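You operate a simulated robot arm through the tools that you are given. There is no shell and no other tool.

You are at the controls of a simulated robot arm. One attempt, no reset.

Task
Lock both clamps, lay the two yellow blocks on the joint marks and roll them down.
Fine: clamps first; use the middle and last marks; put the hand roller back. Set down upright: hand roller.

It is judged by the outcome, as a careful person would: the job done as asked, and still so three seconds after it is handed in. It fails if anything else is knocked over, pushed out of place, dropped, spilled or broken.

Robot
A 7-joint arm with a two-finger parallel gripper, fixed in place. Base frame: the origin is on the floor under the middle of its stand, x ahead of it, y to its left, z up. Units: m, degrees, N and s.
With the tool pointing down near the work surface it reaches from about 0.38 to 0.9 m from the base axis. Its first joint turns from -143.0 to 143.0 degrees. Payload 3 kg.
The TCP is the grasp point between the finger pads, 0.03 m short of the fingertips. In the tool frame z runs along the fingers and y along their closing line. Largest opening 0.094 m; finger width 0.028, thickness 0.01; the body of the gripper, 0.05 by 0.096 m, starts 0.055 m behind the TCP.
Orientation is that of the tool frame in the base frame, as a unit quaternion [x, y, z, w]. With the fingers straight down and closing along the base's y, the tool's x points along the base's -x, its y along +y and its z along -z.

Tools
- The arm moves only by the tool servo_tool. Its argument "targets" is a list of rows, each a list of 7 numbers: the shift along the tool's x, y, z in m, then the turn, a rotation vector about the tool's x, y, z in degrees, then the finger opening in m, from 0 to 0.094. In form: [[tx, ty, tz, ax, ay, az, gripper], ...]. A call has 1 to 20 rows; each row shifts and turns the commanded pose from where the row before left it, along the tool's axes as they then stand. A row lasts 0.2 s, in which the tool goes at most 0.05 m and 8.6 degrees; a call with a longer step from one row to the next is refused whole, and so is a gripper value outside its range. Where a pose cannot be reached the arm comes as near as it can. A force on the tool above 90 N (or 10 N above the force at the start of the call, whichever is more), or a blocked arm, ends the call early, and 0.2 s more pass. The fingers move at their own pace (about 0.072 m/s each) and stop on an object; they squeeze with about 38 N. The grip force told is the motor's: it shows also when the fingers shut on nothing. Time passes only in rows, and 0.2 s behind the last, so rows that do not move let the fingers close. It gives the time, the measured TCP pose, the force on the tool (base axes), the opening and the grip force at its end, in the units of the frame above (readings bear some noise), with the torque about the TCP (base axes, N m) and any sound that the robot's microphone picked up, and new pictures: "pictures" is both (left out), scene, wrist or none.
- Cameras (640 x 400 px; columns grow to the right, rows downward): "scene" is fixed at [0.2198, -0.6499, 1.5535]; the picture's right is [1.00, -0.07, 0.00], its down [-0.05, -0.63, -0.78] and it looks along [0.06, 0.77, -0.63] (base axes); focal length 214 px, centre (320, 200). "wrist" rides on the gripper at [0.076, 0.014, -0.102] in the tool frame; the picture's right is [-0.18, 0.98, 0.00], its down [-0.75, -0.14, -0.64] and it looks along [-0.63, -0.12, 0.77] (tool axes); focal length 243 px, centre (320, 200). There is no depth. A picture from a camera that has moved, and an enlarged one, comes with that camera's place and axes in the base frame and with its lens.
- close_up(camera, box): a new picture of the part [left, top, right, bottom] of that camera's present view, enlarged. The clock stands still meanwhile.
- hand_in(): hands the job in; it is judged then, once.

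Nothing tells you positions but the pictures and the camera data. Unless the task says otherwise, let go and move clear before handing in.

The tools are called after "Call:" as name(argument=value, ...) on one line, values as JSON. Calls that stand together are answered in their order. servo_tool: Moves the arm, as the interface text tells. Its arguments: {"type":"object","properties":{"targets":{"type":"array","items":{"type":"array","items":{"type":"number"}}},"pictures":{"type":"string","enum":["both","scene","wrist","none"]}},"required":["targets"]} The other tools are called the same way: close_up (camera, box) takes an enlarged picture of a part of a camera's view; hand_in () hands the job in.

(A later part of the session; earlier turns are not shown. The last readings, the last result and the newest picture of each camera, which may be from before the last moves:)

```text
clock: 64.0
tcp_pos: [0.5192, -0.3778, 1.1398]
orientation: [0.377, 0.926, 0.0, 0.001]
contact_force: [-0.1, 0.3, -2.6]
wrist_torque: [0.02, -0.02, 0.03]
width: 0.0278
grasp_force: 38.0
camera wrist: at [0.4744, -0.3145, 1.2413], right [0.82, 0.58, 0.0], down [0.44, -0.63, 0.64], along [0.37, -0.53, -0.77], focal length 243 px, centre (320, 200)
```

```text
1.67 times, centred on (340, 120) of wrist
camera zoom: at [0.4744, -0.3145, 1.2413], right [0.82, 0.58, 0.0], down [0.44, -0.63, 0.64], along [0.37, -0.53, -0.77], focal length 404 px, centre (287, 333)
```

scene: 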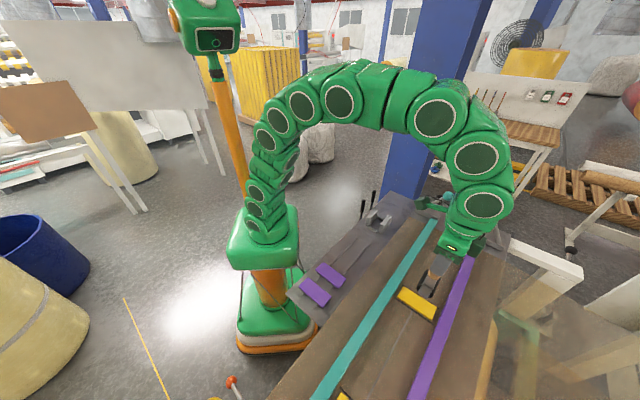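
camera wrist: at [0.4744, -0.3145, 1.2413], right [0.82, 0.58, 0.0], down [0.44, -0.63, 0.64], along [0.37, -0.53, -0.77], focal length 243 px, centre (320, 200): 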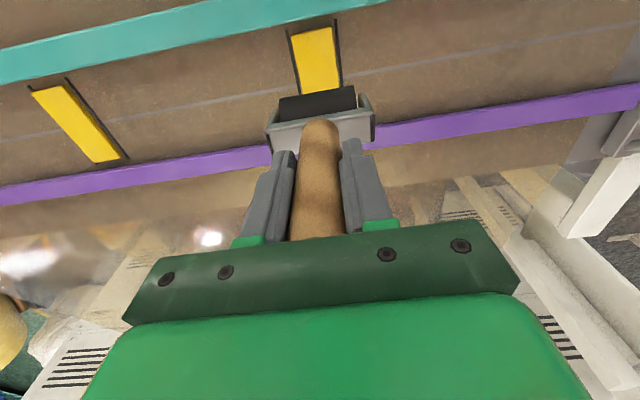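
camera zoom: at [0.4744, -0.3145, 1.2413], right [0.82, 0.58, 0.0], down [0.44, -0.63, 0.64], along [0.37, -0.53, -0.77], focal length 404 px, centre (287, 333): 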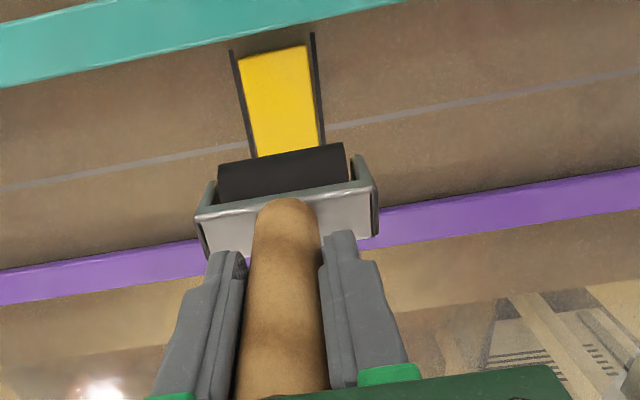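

I'm centred over block A. I'll lower the roller toward the block, then feel for contact.

Call:
servo_tool(targets=[[0, 0, 0.03, 0, 0, 0, 0.015], [0, 0, 0.025, 0, 0, 0, 0.015], [0, 0, 0.01, 0, 0, 0, 0.015]], pictures="both")

Call:
close_up(camera="scene", box=[370, 240, 470, 330])

```text
clock: 64.8
tcp_pos: [0.5213, -0.3784, 1.0754]
orientation: [0.377, 0.926, 0.0, 0.001]
contact_force: [-0.3, 1.0, -2.8]
wrist_torque: [0.01, 0.02, -0.04]
width: 0.0277
grasp_force: 37.4
camera wrist: at [0.4756, -0.3152, 1.1761], right [0.82, 0.58, 0.0], down [0.44, -0.63, 0.64], along [0.37, -0.53, -0.77], focal length 243 px, centre (320, 200)
```

scene: 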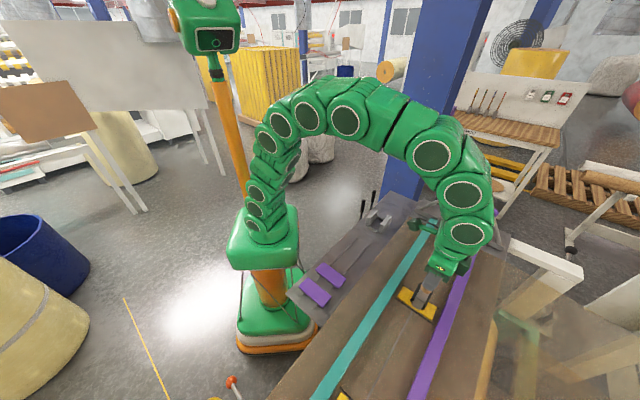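
wrist: 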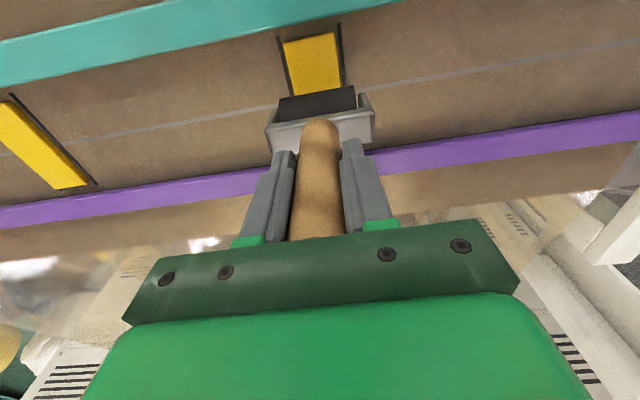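

```text
4.44 times, centred on (420, 285) of scene
camera zoom: at [0.2198, -0.6499, 1.5535], right [1.0, -0.07, 0.0], down [-0.05, -0.63, -0.78], along [0.06, 0.77, -0.63], focal length 953 px, centre (-124, -178)
```

zoom: 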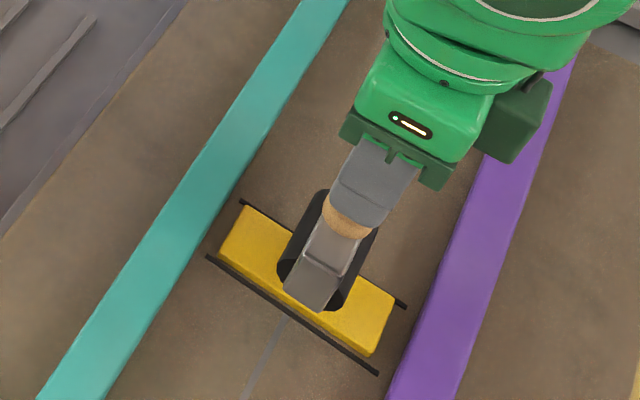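

Call:
servo_tool(targets=[[0, 0, 0.004, 0, 0, 0, 0.015], [0, 0, 0.003, 0, 0, 0, 0.015]], pictures="none")

Call:
servo_tool(targets=[[0, 0, 0.003, 0, 0, 0, 0.015], [0, 0, 0.002, 0, 0, 0, 0.015]], pictures="none")

```text
clock: 65.5
tcp_pos: [0.5206, -0.3785, 1.0675]
orientation: [0.376, 0.926, 0.0, 0.001]
contact_force: [-0.2, -0.4, -2.8]
wrist_torque: [0.01, 0.04, -0.02]
width: 0.0277
grasp_force: 37.9
```

```text
clock: 66.0
tcp_pos: [0.5207, -0.3789, 1.0633]
orientation: [0.377, 0.926, 0.0, 0.001]
contact_force: [1.1, 0.2, -3.1]
wrist_torque: [0.05, 0.0, 0.0]
width: 0.0277
grasp_force: 38.2
```

Call:
servo_tool(targets=[[0, 0, 0.002, 0, 0, 0, 0.015]], pictures="none")

Call:
servo_tool(targets=[[0, 0, 0.002, 0, 0, 0, 0.015]], pictures="none")

Call:
servo_tool(targets=[[0, 0, 0.0015, 0, 0, 0, 0.015]], pictures="none")

```text
clock: 66.5
tcp_pos: [0.5204, -0.3776, 1.0613]
orientation: [0.377, 0.926, -0.001, 0.001]
contact_force: [-1.7, 0.3, -2.8]
wrist_torque: [0.04, -0.02, 0.0]
width: 0.0276
grasp_force: 38.1
```

```text
clock: 66.8
tcp_pos: [0.5211, -0.3771, 1.0596]
orientation: [0.378, 0.926, 0.001, 0.0]
contact_force: [-0.2, 0.4, -2.7]
wrist_torque: [0.0, 0.01, 0.0]
width: 0.0278
grasp_force: 38.3
```

```text
clock: 67.2
tcp_pos: [0.5211, -0.3784, 1.0586]
orientation: [0.377, 0.926, -0.001, 0.001]
contact_force: [-1.0, 0.6, 5.1]
wrist_torque: [0.06, 0.11, 0.01]
width: 0.0275
grasp_force: 37.7
```

Contact at TCP z≈1.0585. I'll press a little more to get a firm rolling load.

Call:
servo_tool(targets=[[0, 0, 0.0008, 0, 0, 0, 0.015]], pictures="wrist")

Call:
close_up(camera="scene", box=[370, 240, 470, 330])

```text
clock: 67.7
tcp_pos: [0.5218, -0.3787, 1.0574]
orientation: [0.377, 0.926, -0.001, 0.002]
contact_force: [-2.3, 2.4, 18.7]
wrist_torque: [0.26, 0.27, -0.01]
width: 0.0275
grasp_force: 38.1
camera wrist: at [0.4757, -0.314, 1.1587], right [0.82, 0.58, 0.0], down [0.44, -0.63, 0.64], along [0.37, -0.53, -0.77], focal length 243 px, centre (320, 200)
```

wrist: 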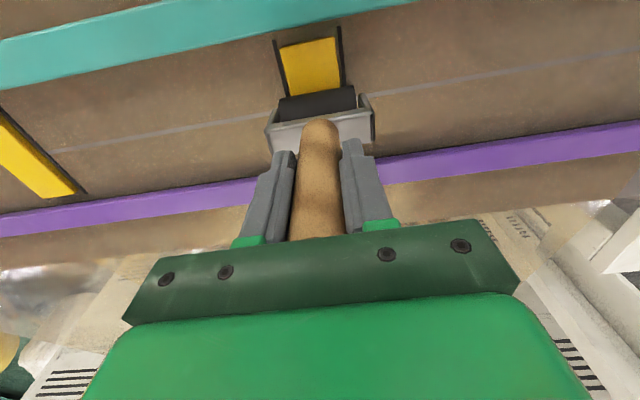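

```text
4.44 times, centred on (420, 285) of scene
camera zoom: at [0.2198, -0.6499, 1.5535], right [1.0, -0.07, 0.0], down [-0.05, -0.63, -0.78], along [0.06, 0.77, -0.63], focal length 953 px, centre (-124, -178)
```

zoom: 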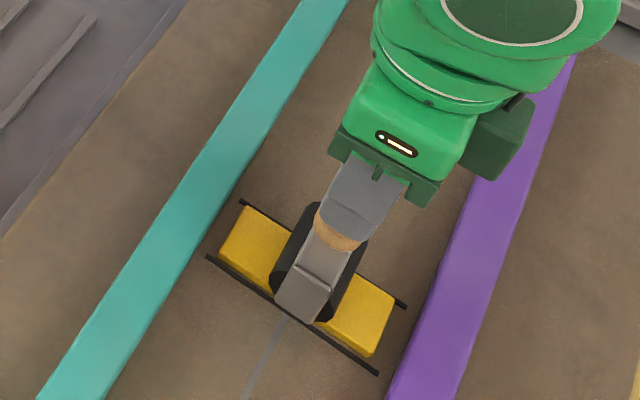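

About 21 N on the block. I'll roll a small test stroke first and check that the block isn't dragged.

Call:
servo_tool(targets=[[0.006, 0, 0, 0, 0, 0, 0.015], [0.006, 0, 0, 0, 0, 0, 0.015]], pictures="wrist")

Call:
close_up(camera="scene", box=[370, 240, 470, 330])

```text
clock: 68.2
tcp_pos: [0.5116, -0.3702, 1.0579]
orientation: [0.377, 0.926, -0.001, 0.001]
contact_force: [6.5, -6.8, 19.2]
wrist_torque: [-0.76, -0.74, 0.03]
width: 0.0275
grasp_force: 38.4
camera wrist: at [0.4671, -0.3057, 1.1586], right [0.82, 0.57, 0.0], down [0.44, -0.63, 0.64], along [0.37, -0.53, -0.76], focal length 243 px, centre (320, 200)
```

wrist: 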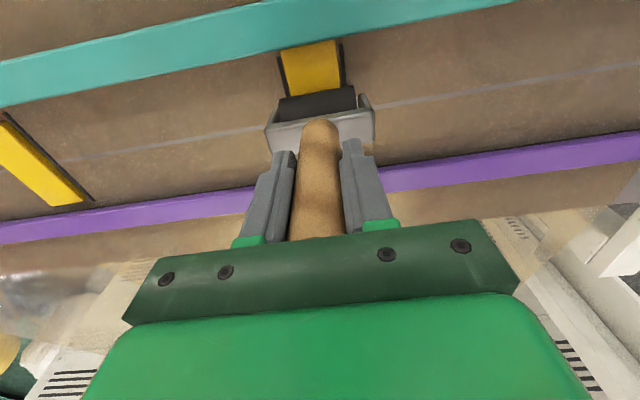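

```text
4.44 times, centred on (420, 285) of scene
camera zoom: at [0.2198, -0.6499, 1.5535], right [1.0, -0.07, 0.0], down [-0.05, -0.63, -0.78], along [0.06, 0.77, -0.63], focal length 953 px, centre (-124, -178)
```

zoom: 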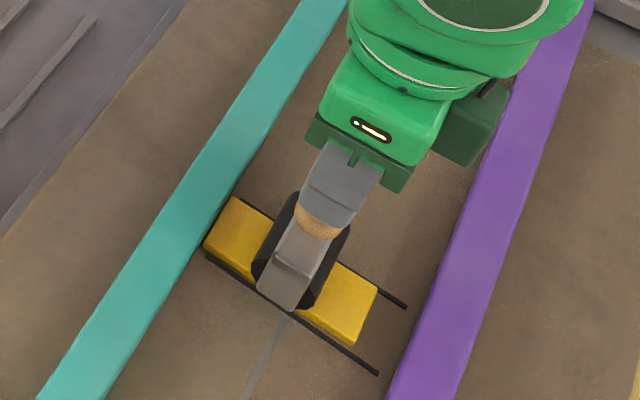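

The block is being dragged along rather than rolled over (it shifted about 12 mm toward the teal bar). I'll reverse the same stroke to carry it back, then rethink the rolling load.

Call:
servo_tool(targets=[[-0.006, 0, 0, 0, 0, 0, 0.015], [-0.006, 0, 0, 0, 0, 0, 0.015]], pictures="wrist")

Call:
close_up(camera="scene", box=[370, 240, 470, 330])

Call:
close_up(camera="wrist", box=[220, 0, 420, 160])

```text
clock: 68.8
tcp_pos: [0.5213, -0.3778, 1.0568]
orientation: [0.378, 0.926, -0.001, 0.002]
contact_force: [-6.9, 7.3, 35.5]
wrist_torque: [0.8, 0.84, 0.02]
width: 0.0278
grasp_force: 38.4
camera wrist: at [0.4757, -0.3142, 1.1583], right [0.82, 0.58, 0.0], down [0.44, -0.63, 0.64], along [0.37, -0.53, -0.77], focal length 243 px, centre (320, 200)
```

wrist: 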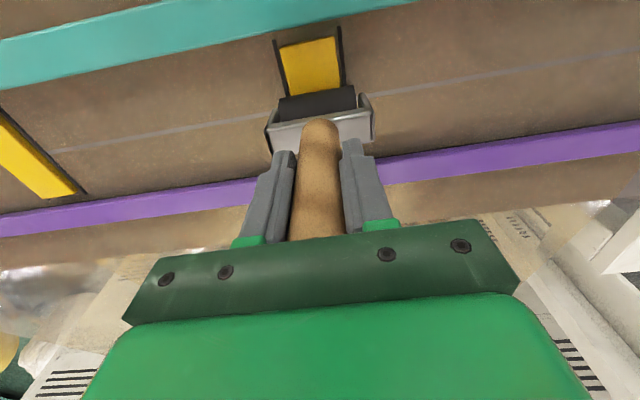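

```text
4.44 times, centred on (420, 285) of scene
camera zoom: at [0.2198, -0.6499, 1.5535], right [1.0, -0.07, 0.0], down [-0.05, -0.63, -0.78], along [0.06, 0.77, -0.63], focal length 953 px, centre (-124, -178)
```

zoom: 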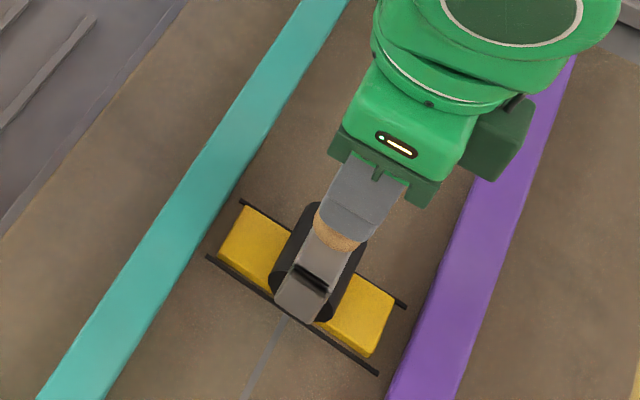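

```text
2.50 times, centred on (320, 80) of wrist
camera zoom: at [0.4757, -0.3142, 1.1583], right [0.82, 0.58, 0.0], down [0.44, -0.63, 0.64], along [0.37, -0.53, -0.77], focal length 606 px, centre (320, 500)
```

zoom: 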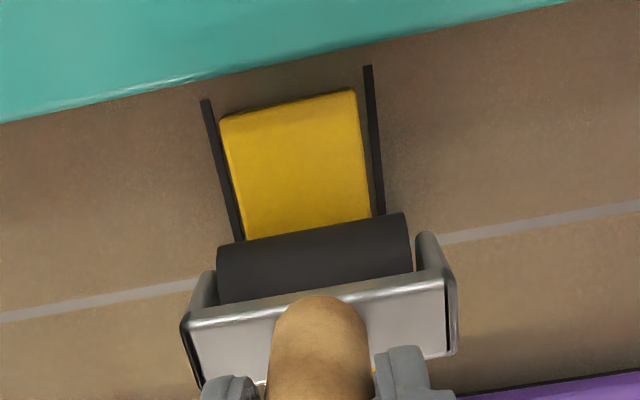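

The block is back in place. I'll test whether slow rolling under the present load lets the roller turn instead of dragging: a very slow 8 mm stroke.

Call:
servo_tool(targets=[[0.0008, 0, 0, 0, 0, 0, 0.015], [0.0008, 0, 0, 0, 0, 0, 0.015], [0.0008, 0, 0, 0, 0, 0, 0.015], [0.0008, 0, 0, 0, 0, 0, 0.015], [0.0008, 0, 0, 0, 0, 0, 0.015], [0.0008, 0, 0, 0, 0, 0, 0.015], [0.0008, 0, 0, 0, 0, 0, 0.015], [0.0008, 0, 0, 0, 0, 0, 0.015], [0.0008, 0, 0, 0, 0, 0, 0.015], [0.0008, 0, 0, 0, 0, 0, 0.015]], pictures="none")

Call:
close_up(camera="scene", box=[370, 240, 470, 330])

Call:
close_up(camera="wrist", box=[220, 0, 420, 160])

```text
clock: 71.0
tcp_pos: [0.5161, -0.3714, 1.057]
orientation: [0.376, 0.926, -0.001, 0.001]
contact_force: [3.3, -6.5, 28.2]
wrist_torque: [-0.74, -0.38, 0.03]
width: 0.0276
grasp_force: 37.8
```

```text
4.44 times, centred on (420, 285) of scene
camera zoom: at [0.2198, -0.6499, 1.5535], right [1.0, -0.07, 0.0], down [-0.05, -0.63, -0.78], along [0.06, 0.77, -0.63], focal length 953 px, centre (-124, -178)
```

zoom: 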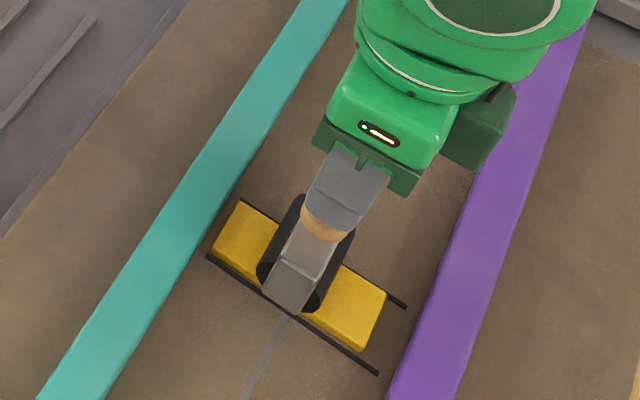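

```text
2.50 times, centred on (320, 80) of wrist
camera zoom: at [0.4701, -0.308, 1.1584], right [0.82, 0.58, 0.0], down [0.44, -0.63, 0.64], along [0.37, -0.53, -0.77], focal length 606 px, centre (320, 500)
```

zoom: 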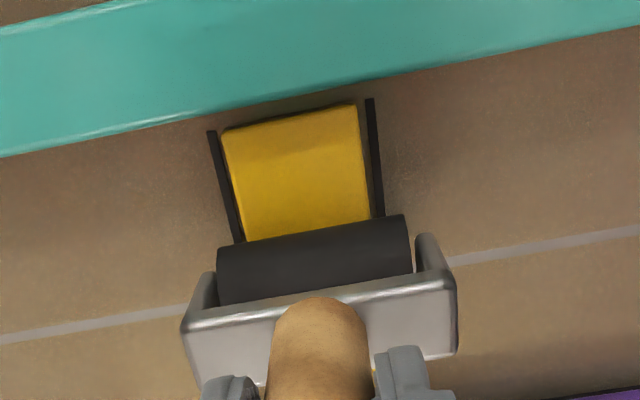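

Even slow, the block follows the roller, so more normal load is needed for the belt to hold the block while the roller turns. I'll carry it back to centre and try a firmer press.

Call:
servo_tool(targets=[[-0.004, 0, 0, 0, 0, 0, 0.015], [-0.004, 0, 0, 0, 0, 0, 0.015]], pictures="none")

Call:
servo_tool(targets=[[0, 0, 0.001, 0, 0, 0, 0.015], [0, 0, 0.001, 0, 0, 0, 0.015]], pictures="none")

Call:
close_up(camera="wrist", box=[220, 0, 420, 160])

```text
clock: 71.7
tcp_pos: [0.5218, -0.3764, 1.0564]
orientation: [0.377, 0.926, 0.001, -0.001]
contact_force: [-6.9, 5.5, 26.6]
wrist_torque: [0.71, 0.8, -0.01]
width: 0.0275
grasp_force: 37.7
```

```text
clock: 72.2
tcp_pos: [0.5215, -0.3778, 1.0567]
orientation: [0.377, 0.926, -0.001, 0.002]
contact_force: [0.5, 6.6, 44.2]
wrist_torque: [0.72, 0.11, 0.01]
width: 0.0278
grasp_force: 38.2
```

```text
2.50 times, centred on (320, 80) of wrist
camera zoom: at [0.4764, -0.314, 1.1576], right [0.82, 0.58, 0.0], down [0.44, -0.63, 0.65], along [0.37, -0.53, -0.76], focal length 606 px, centre (320, 500)
```

zoom: 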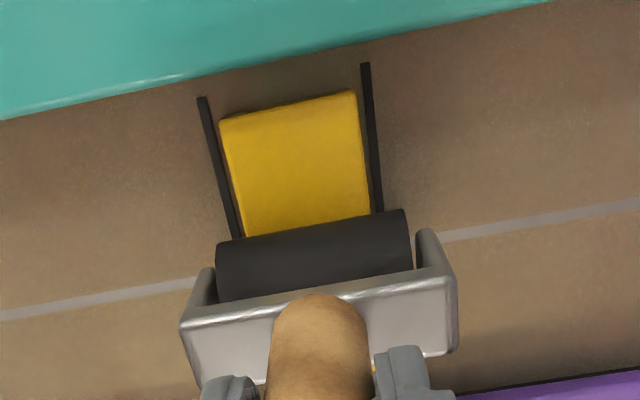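

Call:
servo_tool(targets=[[0, 0, 0.0015, 0, 0, 0, 0.015], [0, 0, 0, 0, 0, 0, 0.015]], pictures="none")

Call:
servo_tool(targets=[[0.002, 0, 0, 0, 0, 0, 0.015], [0.002, 0, 0, 0, 0, 0, 0.015], [0.002, 0, 0, 0, 0, 0, 0.015], [0.002, 0, 0, 0, 0, 0, 0.015]], pictures="none")

Call:
close_up(camera="wrist", box=[220, 0, 420, 160])

Call:
close_up(camera="scene", box=[370, 240, 470, 330])

```text
clock: 72.8
tcp_pos: [0.5225, -0.377, 1.0549]
orientation: [0.377, 0.926, -0.001, 0.002]
contact_force: [4.2, -2.4, 61.5]
wrist_torque: [-0.14, -0.42, -0.02]
width: 0.0276
grasp_force: 38.0
```

```text
clock: 73.8
tcp_pos: [0.5158, -0.3724, 1.0533]
orientation: [0.377, 0.926, 0.001, -0.001]
contact_force: [5.1, -5.7, 30.9]
wrist_torque: [-0.67, -0.65, -0.02]
width: 0.0278
grasp_force: 38.2
```

```text
2.50 times, centred on (320, 80) of wrist
camera zoom: at [0.47, -0.3083, 1.1546], right [0.82, 0.58, 0.0], down [0.44, -0.63, 0.64], along [0.37, -0.53, -0.77], focal length 606 px, centre (320, 500)
```

zoom: 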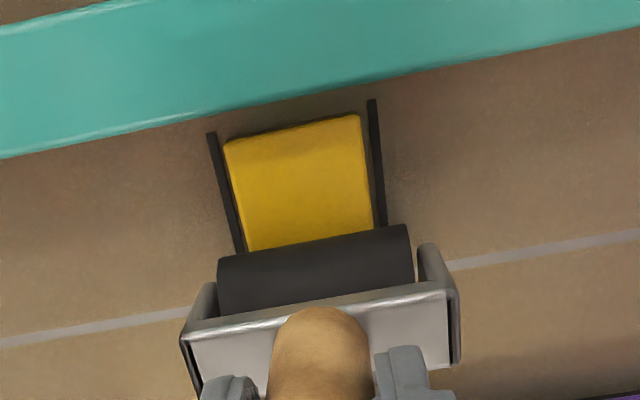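

```text
4.44 times, centred on (420, 285) of scene
camera zoom: at [0.2198, -0.6499, 1.5535], right [1.0, -0.07, 0.0], down [-0.05, -0.63, -0.78], along [0.06, 0.77, -0.63], focal length 953 px, centre (-124, -178)
```

zoom: 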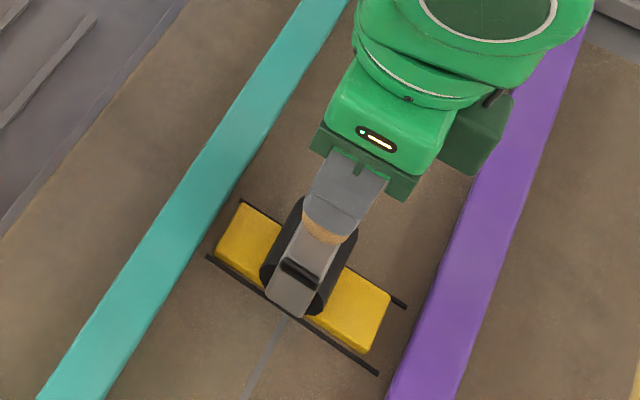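

The handle slipped a little in the grip and the block still mostly follows. Let me look very closely at the roller surface to see whether it turns.

Call:
close_up(camera="wrist", box=[280, 80, 360, 130])

Call:
close_up(camera="scene", box=[408, 275, 440, 305])

```text
8.00 times, centred on (320, 105) of wrist
camera zoom: at [0.47, -0.3083, 1.1546], right [0.82, 0.58, 0.0], down [0.44, -0.63, 0.64], along [0.37, -0.53, -0.77], focal length 1941 px, centre (320, 960)
```

zoom: 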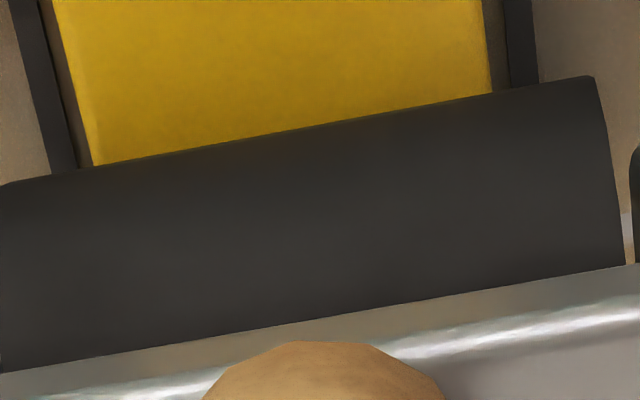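

```text
13.33 times, centred on (424, 290) of scene
camera zoom: at [0.2198, -0.6499, 1.5535], right [1.0, -0.07, 0.0], down [-0.05, -0.63, -0.78], along [0.06, 0.77, -0.63], focal length 2860 px, centre (-1067, -1000)
```

zoom: 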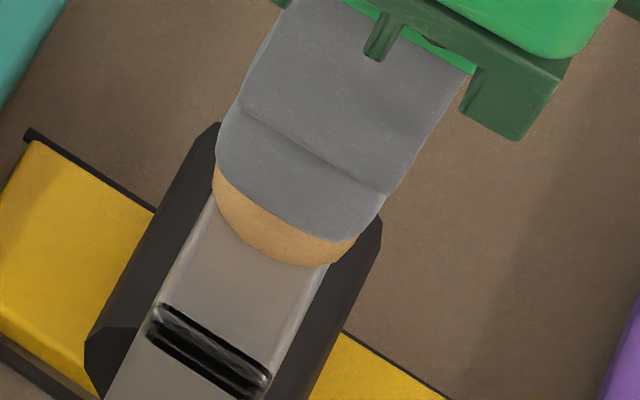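

At ~60 N the roller seemed to begin moving over the block, but the handle slid up in the grip and the load fell off. I'll carry the block back to centre, then push down until the handle's top bottoms against the palm so I can keep a firm load.

Call:
servo_tool(targets=[[-0.003, 0, 0, 0, 0, 0, 0.015], [-0.003, 0, 0, 0, 0, 0, 0.015], [0, 0, 0, 0, 0, 0, 0.015]], pictures="none")

Call:
close_up(camera="wrist", box=[220, 0, 420, 160])

Call:
close_up(camera="scene", box=[370, 240, 470, 330])

```text
clock: 74.7
tcp_pos: [0.5192, -0.3764, 1.0516]
orientation: [0.377, 0.926, 0.0, 0.0]
contact_force: [0.5, -0.3, -2.1]
wrist_torque: [0.01, -0.03, -0.03]
width: 0.0276
grasp_force: 37.7
```

```text
2.50 times, centred on (320, 80) of wrist
camera zoom: at [0.4741, -0.3126, 1.1533], right [0.82, 0.58, 0.0], down [0.44, -0.63, 0.64], along [0.37, -0.53, -0.77], focal length 606 px, centre (320, 500)
```

zoom: 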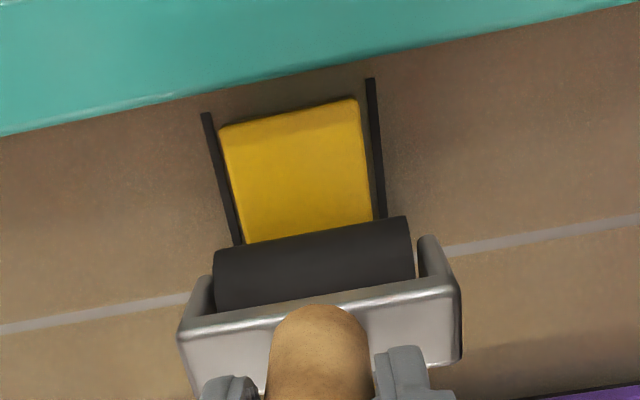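

```text
4.44 times, centred on (420, 285) of scene
camera zoom: at [0.2198, -0.6499, 1.5535], right [1.0, -0.07, 0.0], down [-0.05, -0.63, -0.78], along [0.06, 0.77, -0.63], focal length 953 px, centre (-124, -178)
```

zoom: 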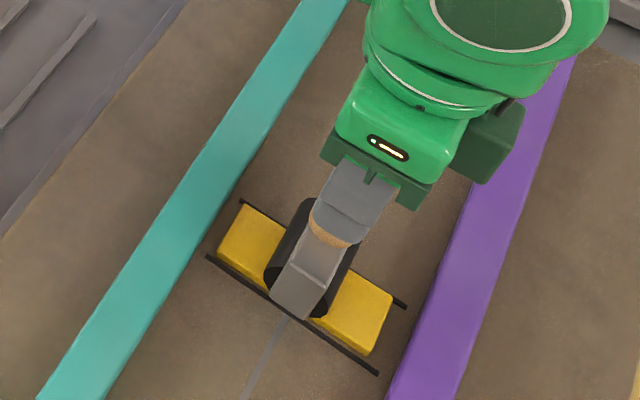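

Call:
servo_tool(targets=[[0, 0, 0.002, 0, 0, 0, 0.015], [0, 0, 0.002, 0, 0, 0, 0.015]], pictures="none")

Call:
servo_tool(targets=[[0, 0, 0.0015, 0, 0, 0, 0.015], [0, 0, 0, 0, 0, 0, 0.015]], pictures="none")

Call:
servo_tool(targets=[[0, 0, 0.0015, 0, 0, 0, 0.015], [0, 0, 0, 0, 0, 0, 0.015]], pictures="none")

```text
clock: 75.2
tcp_pos: [0.5184, -0.376, 1.0515]
orientation: [0.377, 0.926, 0.0, 0.002]
contact_force: [-4.6, 4.6, 35.4]
wrist_torque: [0.53, 0.54, -0.02]
width: 0.0276
grasp_force: 38.0
```

```text
clock: 75.8
tcp_pos: [0.5198, -0.3781, 1.05]
orientation: [0.378, 0.926, 0.0, 0.003]
contact_force: [3.2, -4.5, 62.6]
wrist_torque: [-0.43, -0.2, 0.0]
width: 0.0282
grasp_force: 38.4
```

```text
clock: 76.5
tcp_pos: [0.5195, -0.3762, 1.0475]
orientation: [0.377, 0.926, 0.0, 0.002]
contact_force: [3.2, -0.2, 72.2]
wrist_torque: [-0.03, -0.23, 0.0]
width: 0.0278
grasp_force: 37.4
```

Call:
servo_tool(targets=[[0, 0, 0.0012, 0, 0, 0, 0.015], [0, 0, 0, 0, 0, 0, 0.015]], pictures="none")

Call:
servo_tool(targets=[[0, 0, 0.0012, 0, 0, 0, 0.015], [0, 0, 0, 0, 0, 0, 0.015]], pictures="none")

```text
clock: 77.0
tcp_pos: [0.5204, -0.3765, 1.0474]
orientation: [0.377, 0.926, -0.001, 0.003]
contact_force: [-2.3, 3.8, 26.4]
wrist_torque: [0.31, 0.34, -0.01]
width: 0.0275
grasp_force: 38.1
stopped in row 2: the force on the tool passed its limit at 91 N (the readings are from after the stop); the commanded pose is now the measured one
```

```text
clock: 77.6
tcp_pos: [0.5197, -0.3763, 1.0475]
orientation: [0.377, 0.926, -0.001, 0.004]
contact_force: [0.7, -2.7, 59.3]
wrist_torque: [-0.4, -0.05, 0.0]
width: 0.0274
grasp_force: 38.3
```

With about 60 N and no further slip, I'll try a slow stroke toward the teal side.

Call:
servo_tool(targets=[[0.002, 0, 0, 0, 0, 0, 0.015], [0.002, 0, 0, 0, 0, 0, 0.015], [0.002, 0, 0, 0, 0, 0, 0.015], [0.002, 0, 0, 0, 0, 0, 0.015]], pictures="none")

Call:
close_up(camera="wrist", box=[220, 0, 420, 160])

Call:
close_up(camera="scene", box=[370, 240, 470, 330])

```text
clock: 78.6
tcp_pos: [0.5145, -0.3722, 1.0465]
orientation: [0.377, 0.926, -0.002, 0.003]
contact_force: [12.1, -12.6, 81.7]
wrist_torque: [-1.71, -1.49, 0.02]
width: 0.0275
grasp_force: 37.7
```

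```text
2.50 times, centred on (320, 80) of wrist
camera zoom: at [0.4689, -0.3072, 1.1478], right [0.82, 0.57, 0.0], down [0.44, -0.62, 0.65], along [0.37, -0.53, -0.76], focal length 606 px, centre (320, 500)
```

zoom: 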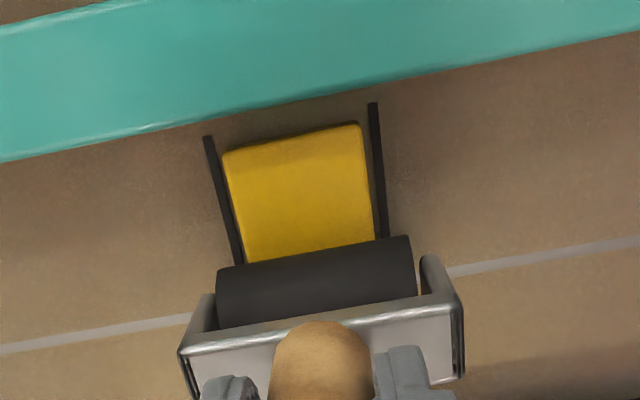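

```text
4.44 times, centred on (420, 285) of scene
camera zoom: at [0.2198, -0.6499, 1.5535], right [1.0, -0.07, 0.0], down [-0.05, -0.63, -0.78], along [0.06, 0.77, -0.63], focal length 953 px, centre (-124, -178)
```

zoom: 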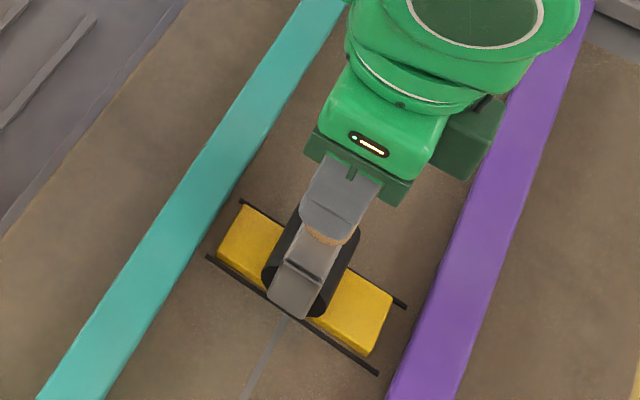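

At ~85 N the block stays put, but the handle just leans in the grip (17 N sideways). I'll hold still for a moment to see whether the roller creeps around (force relaxing) or is locked.

Call:
servo_tool(targets=[[0, 0, 0, 0, 0, 0, 0.015], [0, 0, 0, 0, 0, 0, 0.015], [0, 0, 0, 0, 0, 0, 0.015], [0, 0, 0, 0, 0, 0, 0.015], [0, 0, 0, 0, 0, 0, 0.015], [0, 0, 0, 0, 0, 0, 0.015], [0, 0, 0, 0, 0, 0, 0.015], [0, 0, 0, 0, 0, 0, 0.015]], pictures="none")

Call:
close_up(camera="wrist", box=[220, 0, 420, 160])

```text
clock: 79.2
tcp_pos: [0.5152, -0.3713, 1.0469]
orientation: [0.376, 0.927, -0.002, 0.004]
contact_force: [-1.6, 2.0, 22.8]
wrist_torque: [0.11, 0.14, -0.01]
width: 0.0277
grasp_force: 38.2
stopped in row 2: the force on the tool passed its limit at 94 N (the readings are from after the stop); the commanded pose is now the measured one
```

```text
2.50 times, centred on (320, 80) of wrist
camera zoom: at [0.469, -0.3071, 1.1483], right [0.82, 0.57, 0.0], down [0.44, -0.62, 0.65], along [0.37, -0.53, -0.76], focal length 606 px, centre (320, 500)
```

zoom: 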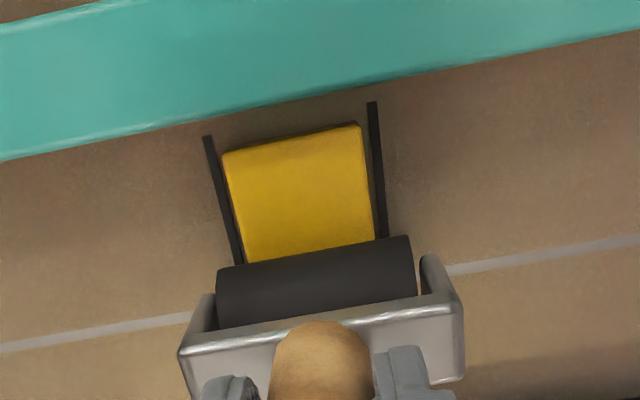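

I'll test the roller on the fixed belt surface between the marks, to learn whether it spins at all: lift, shift along the seam, and lower.

Call:
servo_tool(targets=[[0, 0, -0.01, 0, 0, 0, 0.015], [0, 0, -0.02, 0, 0, 0, 0.015], [0, -0.04, 0, 0, 0, 0, 0.015], [0, -0.04, 0, 0, 0, 0, 0.015], [0, -0.04, 0, 0, 0, 0, 0.015], [0, -0.03, 0, 0, 0, 0, 0.015], [0, 0, 0.02, 0, 0, 0, 0.015], [0, 0, 0.018, 0, 0, 0, 0.015]], pictures="both")

Call:
close_up(camera="wrist", box=[200, 0, 480, 240])

Call:
close_up(camera="scene", box=[340, 240, 470, 360])

```text
clock: 81.0
tcp_pos: [0.4096, -0.479, 1.0397]
orientation: [0.377, 0.926, -0.002, 0.003]
contact_force: [-9.7, 13.1, 38.4]
wrist_torque: [1.24, 0.94, 0.0]
width: 0.0277
grasp_force: 38.1
camera wrist: at [0.3643, -0.4143, 1.1403], right [0.82, 0.57, 0.0], down [0.44, -0.62, 0.65], along [0.37, -0.53, -0.76], focal length 243 px, centre (320, 200)
```

scene: 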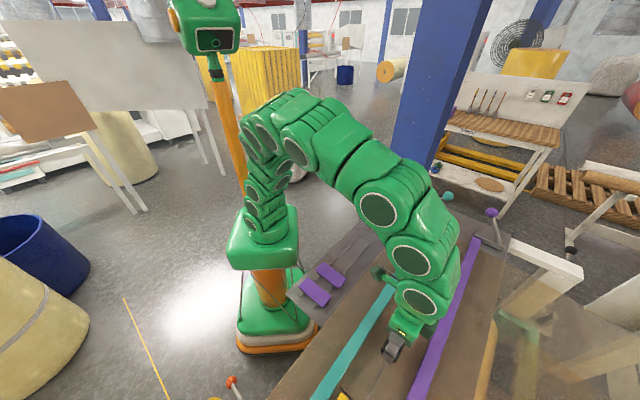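
wrist: 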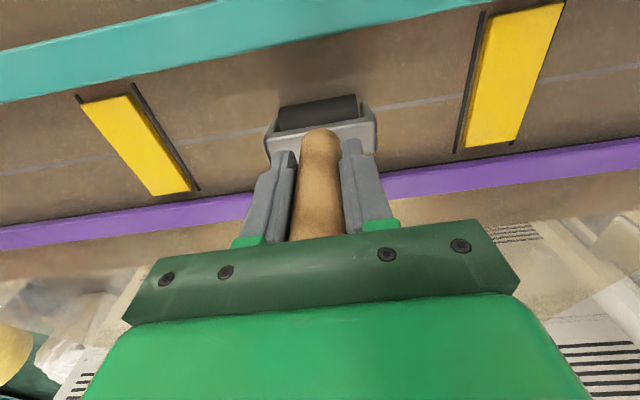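

```text
1.67 times, centred on (340, 120) of wrist
camera zoom: at [0.3643, -0.4143, 1.1403], right [0.82, 0.57, 0.0], down [0.44, -0.62, 0.65], along [0.37, -0.53, -0.76], focal length 404 px, centre (287, 333)
```

zoom: 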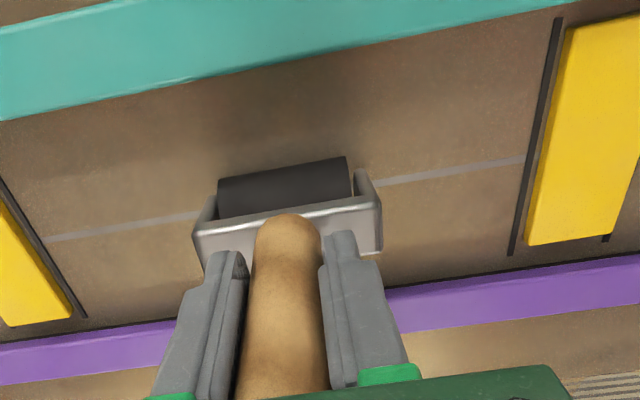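

```text
3.33 times, centred on (405, 300) of scene
camera zoom: at [0.2198, -0.6499, 1.5535], right [1.0, -0.07, 0.0], down [-0.05, -0.63, -0.78], along [0.06, 0.77, -0.63], focal length 715 px, centre (37, -133)
```

zoom: 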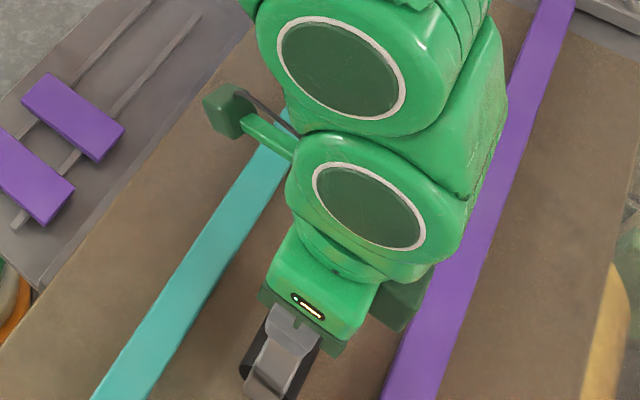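

Call:
servo_tool(targets=[[0.004, 0, 0, 0, 0, 0, 0.015], [0.004, 0, 0, 0, 0, 0, 0.015], [0.004, 0, 0, 0, 0, 0, 0.015]], pictures="none")

Call:
close_up(camera="wrist", box=[200, 0, 480, 240])

Call:
servo_tool(targets=[[0.004, 0, 0, 0, 0, 0, 0.015], [0.004, 0, 0, 0, 0, 0, 0.015], [0.004, 0, 0, 0, 0, 0, 0.015]], pictures="none")

Call:
close_up(camera="wrist", box=[200, 0, 480, 240])

```text
clock: 81.8
tcp_pos: [0.4013, -0.4704, 1.0396]
orientation: [0.378, 0.926, -0.002, 0.004]
contact_force: [17.2, -14.0, 32.4]
wrist_torque: [-1.69, -1.96, 0.08]
width: 0.0281
grasp_force: 37.7
```

```text
1.67 times, centred on (340, 120) of wrist
camera zoom: at [0.3564, -0.4062, 1.1401], right [0.82, 0.57, 0.0], down [0.44, -0.62, 0.65], along [0.37, -0.53, -0.76], focal length 404 px, centre (287, 333)
```

zoom: 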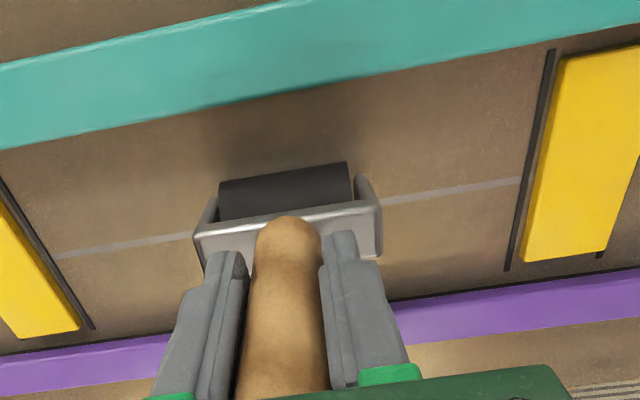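

```text
clock: 82.6
tcp_pos: [0.3923, -0.4624, 1.041]
orientation: [0.377, 0.926, -0.002, 0.003]
contact_force: [18.2, -13.1, 84.0]
wrist_torque: [-2.65, -2.55, 0.04]
width: 0.0282
grasp_force: 37.8
```

```text
1.67 times, centred on (340, 120) of wrist
camera zoom: at [0.3474, -0.3976, 1.1402], right [0.82, 0.57, 0.0], down [0.44, -0.62, 0.65], along [0.37, -0.53, -0.76], focal length 404 px, centre (287, 333)
```

zoom: 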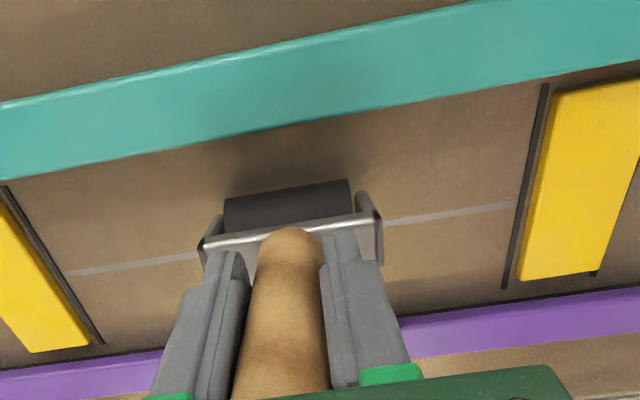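

On the solid belt too, the roller grips instead of spinning, and the handle has leaned about 10° in my fingers. I'll straighten it by walking the tool back over the stuck roller.

Call:
servo_tool(targets=[[-0.0025, 0, -0.0006, 0, 0, 0, 0.015], [-0.0025, 0, -0.0004, 0, 0, 0, 0.015], [-0.0025, 0, -0.0004, 0, 0, 0, 0.015]], pictures="none")

Call:
close_up(camera="wrist", box=[200, 0, 480, 240])

```text
clock: 83.4
tcp_pos: [0.398, -0.4662, 1.0385]
orientation: [0.377, 0.926, 0.0, 0.002]
contact_force: [-13.8, 12.2, 69.8]
wrist_torque: [0.69, 1.12, -0.05]
width: 0.028
grasp_force: 37.8
```

```text
1.67 times, centred on (340, 120) of wrist
camera zoom: at [0.3521, -0.4024, 1.1406], right [0.82, 0.57, 0.0], down [0.44, -0.63, 0.64], along [0.37, -0.53, -0.76], focal length 404 px, centre (287, 333)
```

zoom: 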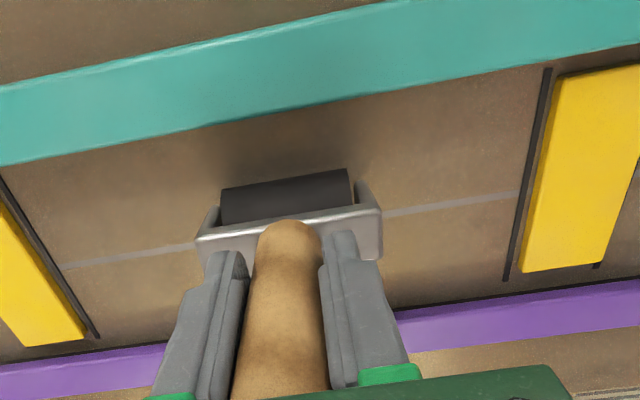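

Call:
servo_tool(targets=[[-0.0025, 0, -0.0006, 0, 0, 0, 0.015], [-0.0025, 0, -0.0004, 0, 0, 0, 0.015], [-0.0025, 0, -0.0004, 0, 0, 0, 0.015], [-0.0025, 0, -0.0004, 0, 0, 0, 0.015]], pictures="none")

Call:
close_up(camera="wrist", box=[200, 0, 480, 240])

```text
clock: 84.4
tcp_pos: [0.4056, -0.474, 1.0394]
orientation: [0.377, 0.926, -0.001, 0.002]
contact_force: [-4.0, -1.5, 3.9]
wrist_torque: [-0.17, 0.64, -0.06]
width: 0.0279
grasp_force: 37.7
```

```text
1.67 times, centred on (340, 120) of wrist
camera zoom: at [0.3603, -0.4093, 1.1411], right [0.82, 0.58, 0.0], down [0.44, -0.63, 0.64], along [0.37, -0.53, -0.76], focal length 404 px, centre (287, 333)
```

zoom: 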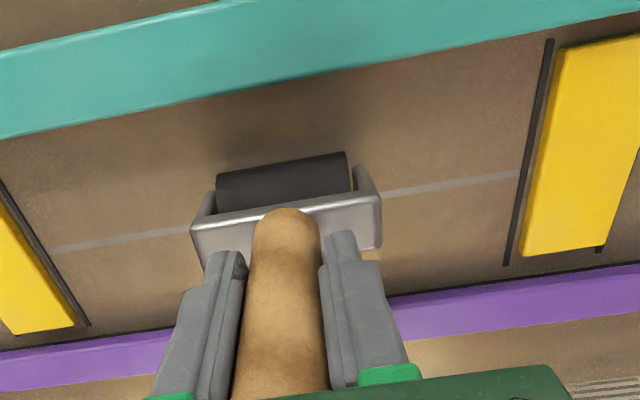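

The handle is straight again. Since the roller itself doesn't spin, I'll really "roll" it by rocking the tool about the roller's axis while the contact rolls along the block, which doesn't drag it. First I go back over block A and check.

Call:
servo_tool(targets=[[0, 0, -0.02, 0, 0, 0, 0.015], [0, 0, -0.02, 0, 0, 0, 0.015], [-0.003, 0.037, 0, 0, 0, 0, 0.015], [-0.003, 0.037, 0, 0, 0, 0, 0.015], [-0.003, 0.037, 0, 0, 0, 0, 0.015], [-0.0026, 0.037, 0, 0, 0, 0, 0.015]], pictures="both")

Call:
close_up(camera="wrist", box=[200, 0, 480, 240])

Call:
close_up(camera="scene", box=[370, 230, 470, 320])

```text
clock: 85.8
tcp_pos: [0.5155, -0.374, 1.0827]
orientation: [0.377, 0.926, -0.001, 0.003]
contact_force: [-0.8, -0.4, -2.8]
wrist_torque: [0.01, -0.01, 0.03]
width: 0.0279
grasp_force: 37.5
camera wrist: at [0.4705, -0.3091, 1.1831], right [0.82, 0.58, 0.0], down [0.44, -0.62, 0.65], along [0.37, -0.53, -0.76], focal length 243 px, centre (320, 200)
```

scene: 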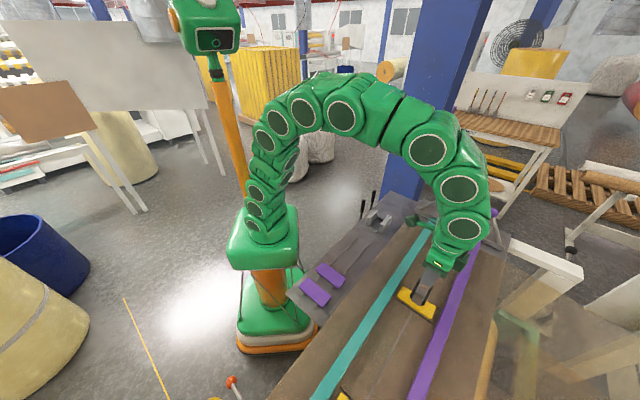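
wrist: 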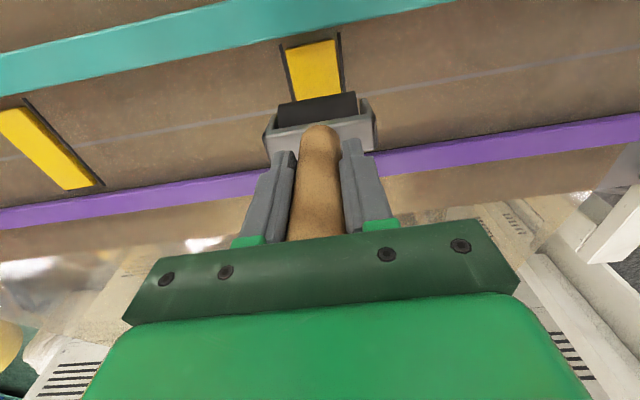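

```text
1.67 times, centred on (340, 120) of wrist
camera zoom: at [0.4705, -0.3091, 1.1831], right [0.82, 0.58, 0.0], down [0.44, -0.62, 0.65], along [0.37, -0.53, -0.76], focal length 404 px, centre (287, 333)
```

zoom: 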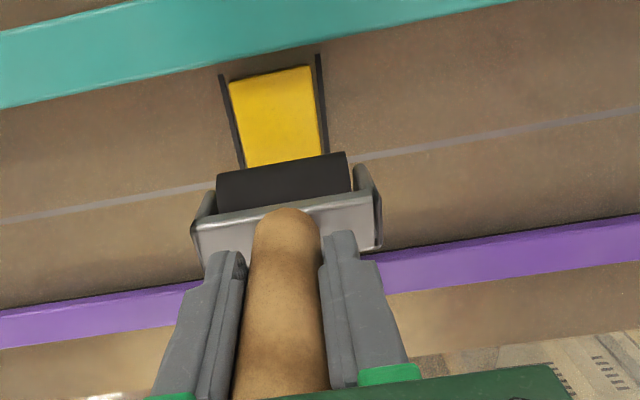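

```text
4.44 times, centred on (420, 275) of scene
camera zoom: at [0.2198, -0.6499, 1.5535], right [1.0, -0.07, 0.0], down [-0.05, -0.63, -0.78], along [0.06, 0.77, -0.63], focal length 953 px, centre (-124, -133)
```

zoom: 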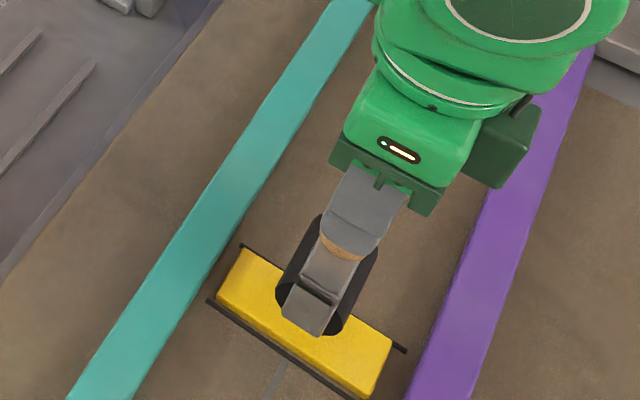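

Call:
servo_tool(targets=[[-0.003, 0, 0.015, 0, 0, 0, 0.015], [0, 0, 0.012, 0, 0, 0, 0.015], [0, 0, 0.005, 0, 0, 0, 0.015], [0, 0, 0.002, 0, 0, 0, 0.015]], pictures="none")

Call:
servo_tool(targets=[[0, 0, 0.001, 0, 0, 0, 0.015]], pictures="none")

```text
clock: 86.8
tcp_pos: [0.5194, -0.3795, 1.0474]
orientation: [0.377, 0.926, -0.001, 0.003]
contact_force: [-5.2, 4.1, 23.7]
wrist_torque: [0.46, 0.48, -0.02]
width: 0.0276
grasp_force: 37.8
```

```text
clock: 87.2
tcp_pos: [0.519, -0.3787, 1.0481]
orientation: [0.378, 0.926, -0.002, 0.005]
contact_force: [-1.5, 2.3, 43.4]
wrist_torque: [0.09, 0.16, 0.01]
width: 0.0276
grasp_force: 38.4
```

Load is 46 N; I'll ease off slightly and test two rocking steps (5° each) with the contact rolling along the block.

Call:
servo_tool(targets=[[0, 0, -0.001, 0, 0, 0, 0.015], [-0.00963, 0, 0.00034, 0, 5, 0, 0.015], [-0.00962, 0, 0.00018, 0, 5, 0, 0.015]], pictures="none")

Call:
close_up(camera="wrist", box=[200, 0, 480, 240])

Call:
close_up(camera="scene", box=[370, 240, 470, 330])

```text
clock: 88.0
tcp_pos: [0.5324, -0.3913, 1.0473]
orientation: [0.375, 0.923, 0.033, -0.079]
contact_force: [-2.3, 0.0, 45.3]
wrist_torque: [0.41, 0.59, 0.02]
width: 0.0275
grasp_force: 37.9
```

```text
1.67 times, centred on (340, 120) of wrist
camera zoom: at [0.5002, -0.34, 1.1596], right [0.82, 0.58, -0.03], down [0.51, -0.7, 0.51], along [0.27, -0.43, -0.86], focal length 404 px, centre (287, 333)
```

zoom: 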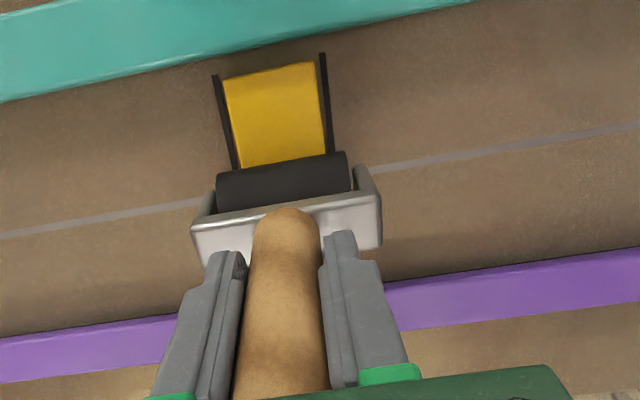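

```text
4.44 times, centred on (420, 285) of scene
camera zoom: at [0.2198, -0.6499, 1.5535], right [1.0, -0.07, 0.0], down [-0.05, -0.63, -0.78], along [0.06, 0.77, -0.63], focal length 953 px, centre (-124, -178)
```

zoom: 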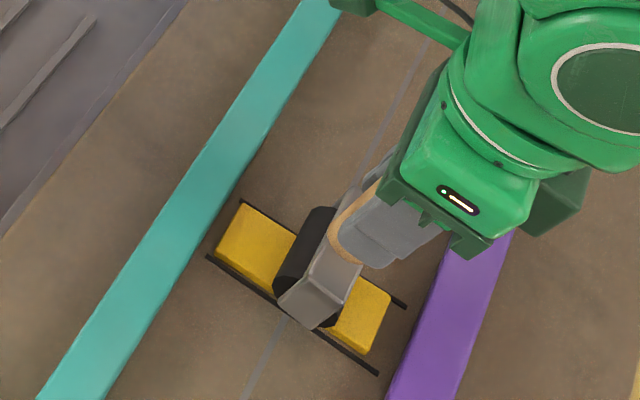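

Rolling works: 10° of rock, 45 N down, almost no sideways force, and the block stays put. I'll continue this rock to 25°.

Call:
servo_tool(targets=[[-0.0096, 0, -0.0006, 0, 5, 0, 0.015], [-0.00957, 0, -0.0003, 0, 5, 0, 0.015], [-0.00952, 0, -0.0003, 0, 5, 0, 0.015]], pictures="none")

Call:
servo_tool(targets=[[0.00946, 0, 0.0011, 0, -5, 0, 0.015], [0.00952, 0, 0.00095, 0, -5, 0, 0.015], [0.00957, 0, 0.0008, 0, -5, 0, 0.015], [0.0096, 0, 0.00065, 0, -5, 0, 0.015], [0.00962, 0, 0.0005, 0, -5, 0, 0.015]], pictures="none")

Call:
close_up(camera="scene", box=[370, 240, 470, 330])

```text
clock: 88.8
tcp_pos: [0.553, -0.4095, 1.039]
orientation: [0.368, 0.905, 0.081, -0.198]
contact_force: [2.1, -1.3, 43.0]
wrist_torque: [1.18, 0.86, -0.09]
width: 0.0278
grasp_force: 37.5
```

```text
clock: 90.0
tcp_pos: [0.5183, -0.3781, 1.0481]
orientation: [0.377, 0.926, -0.001, 0.002]
contact_force: [-1.3, 2.4, 8.7]
wrist_torque: [0.23, 0.12, 0.0]
width: 0.0274
grasp_force: 38.0
```

```text
4.44 times, centred on (420, 285) of scene
camera zoom: at [0.2198, -0.6499, 1.5535], right [1.0, -0.07, 0.0], down [-0.05, -0.63, -0.78], along [0.06, 0.77, -0.63], focal length 953 px, centre (-124, -178)
```

zoom: 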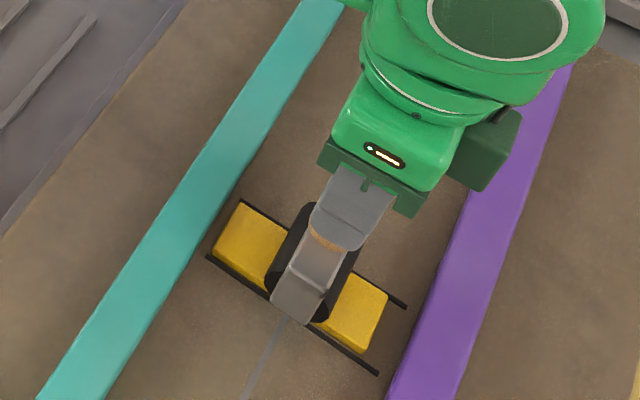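

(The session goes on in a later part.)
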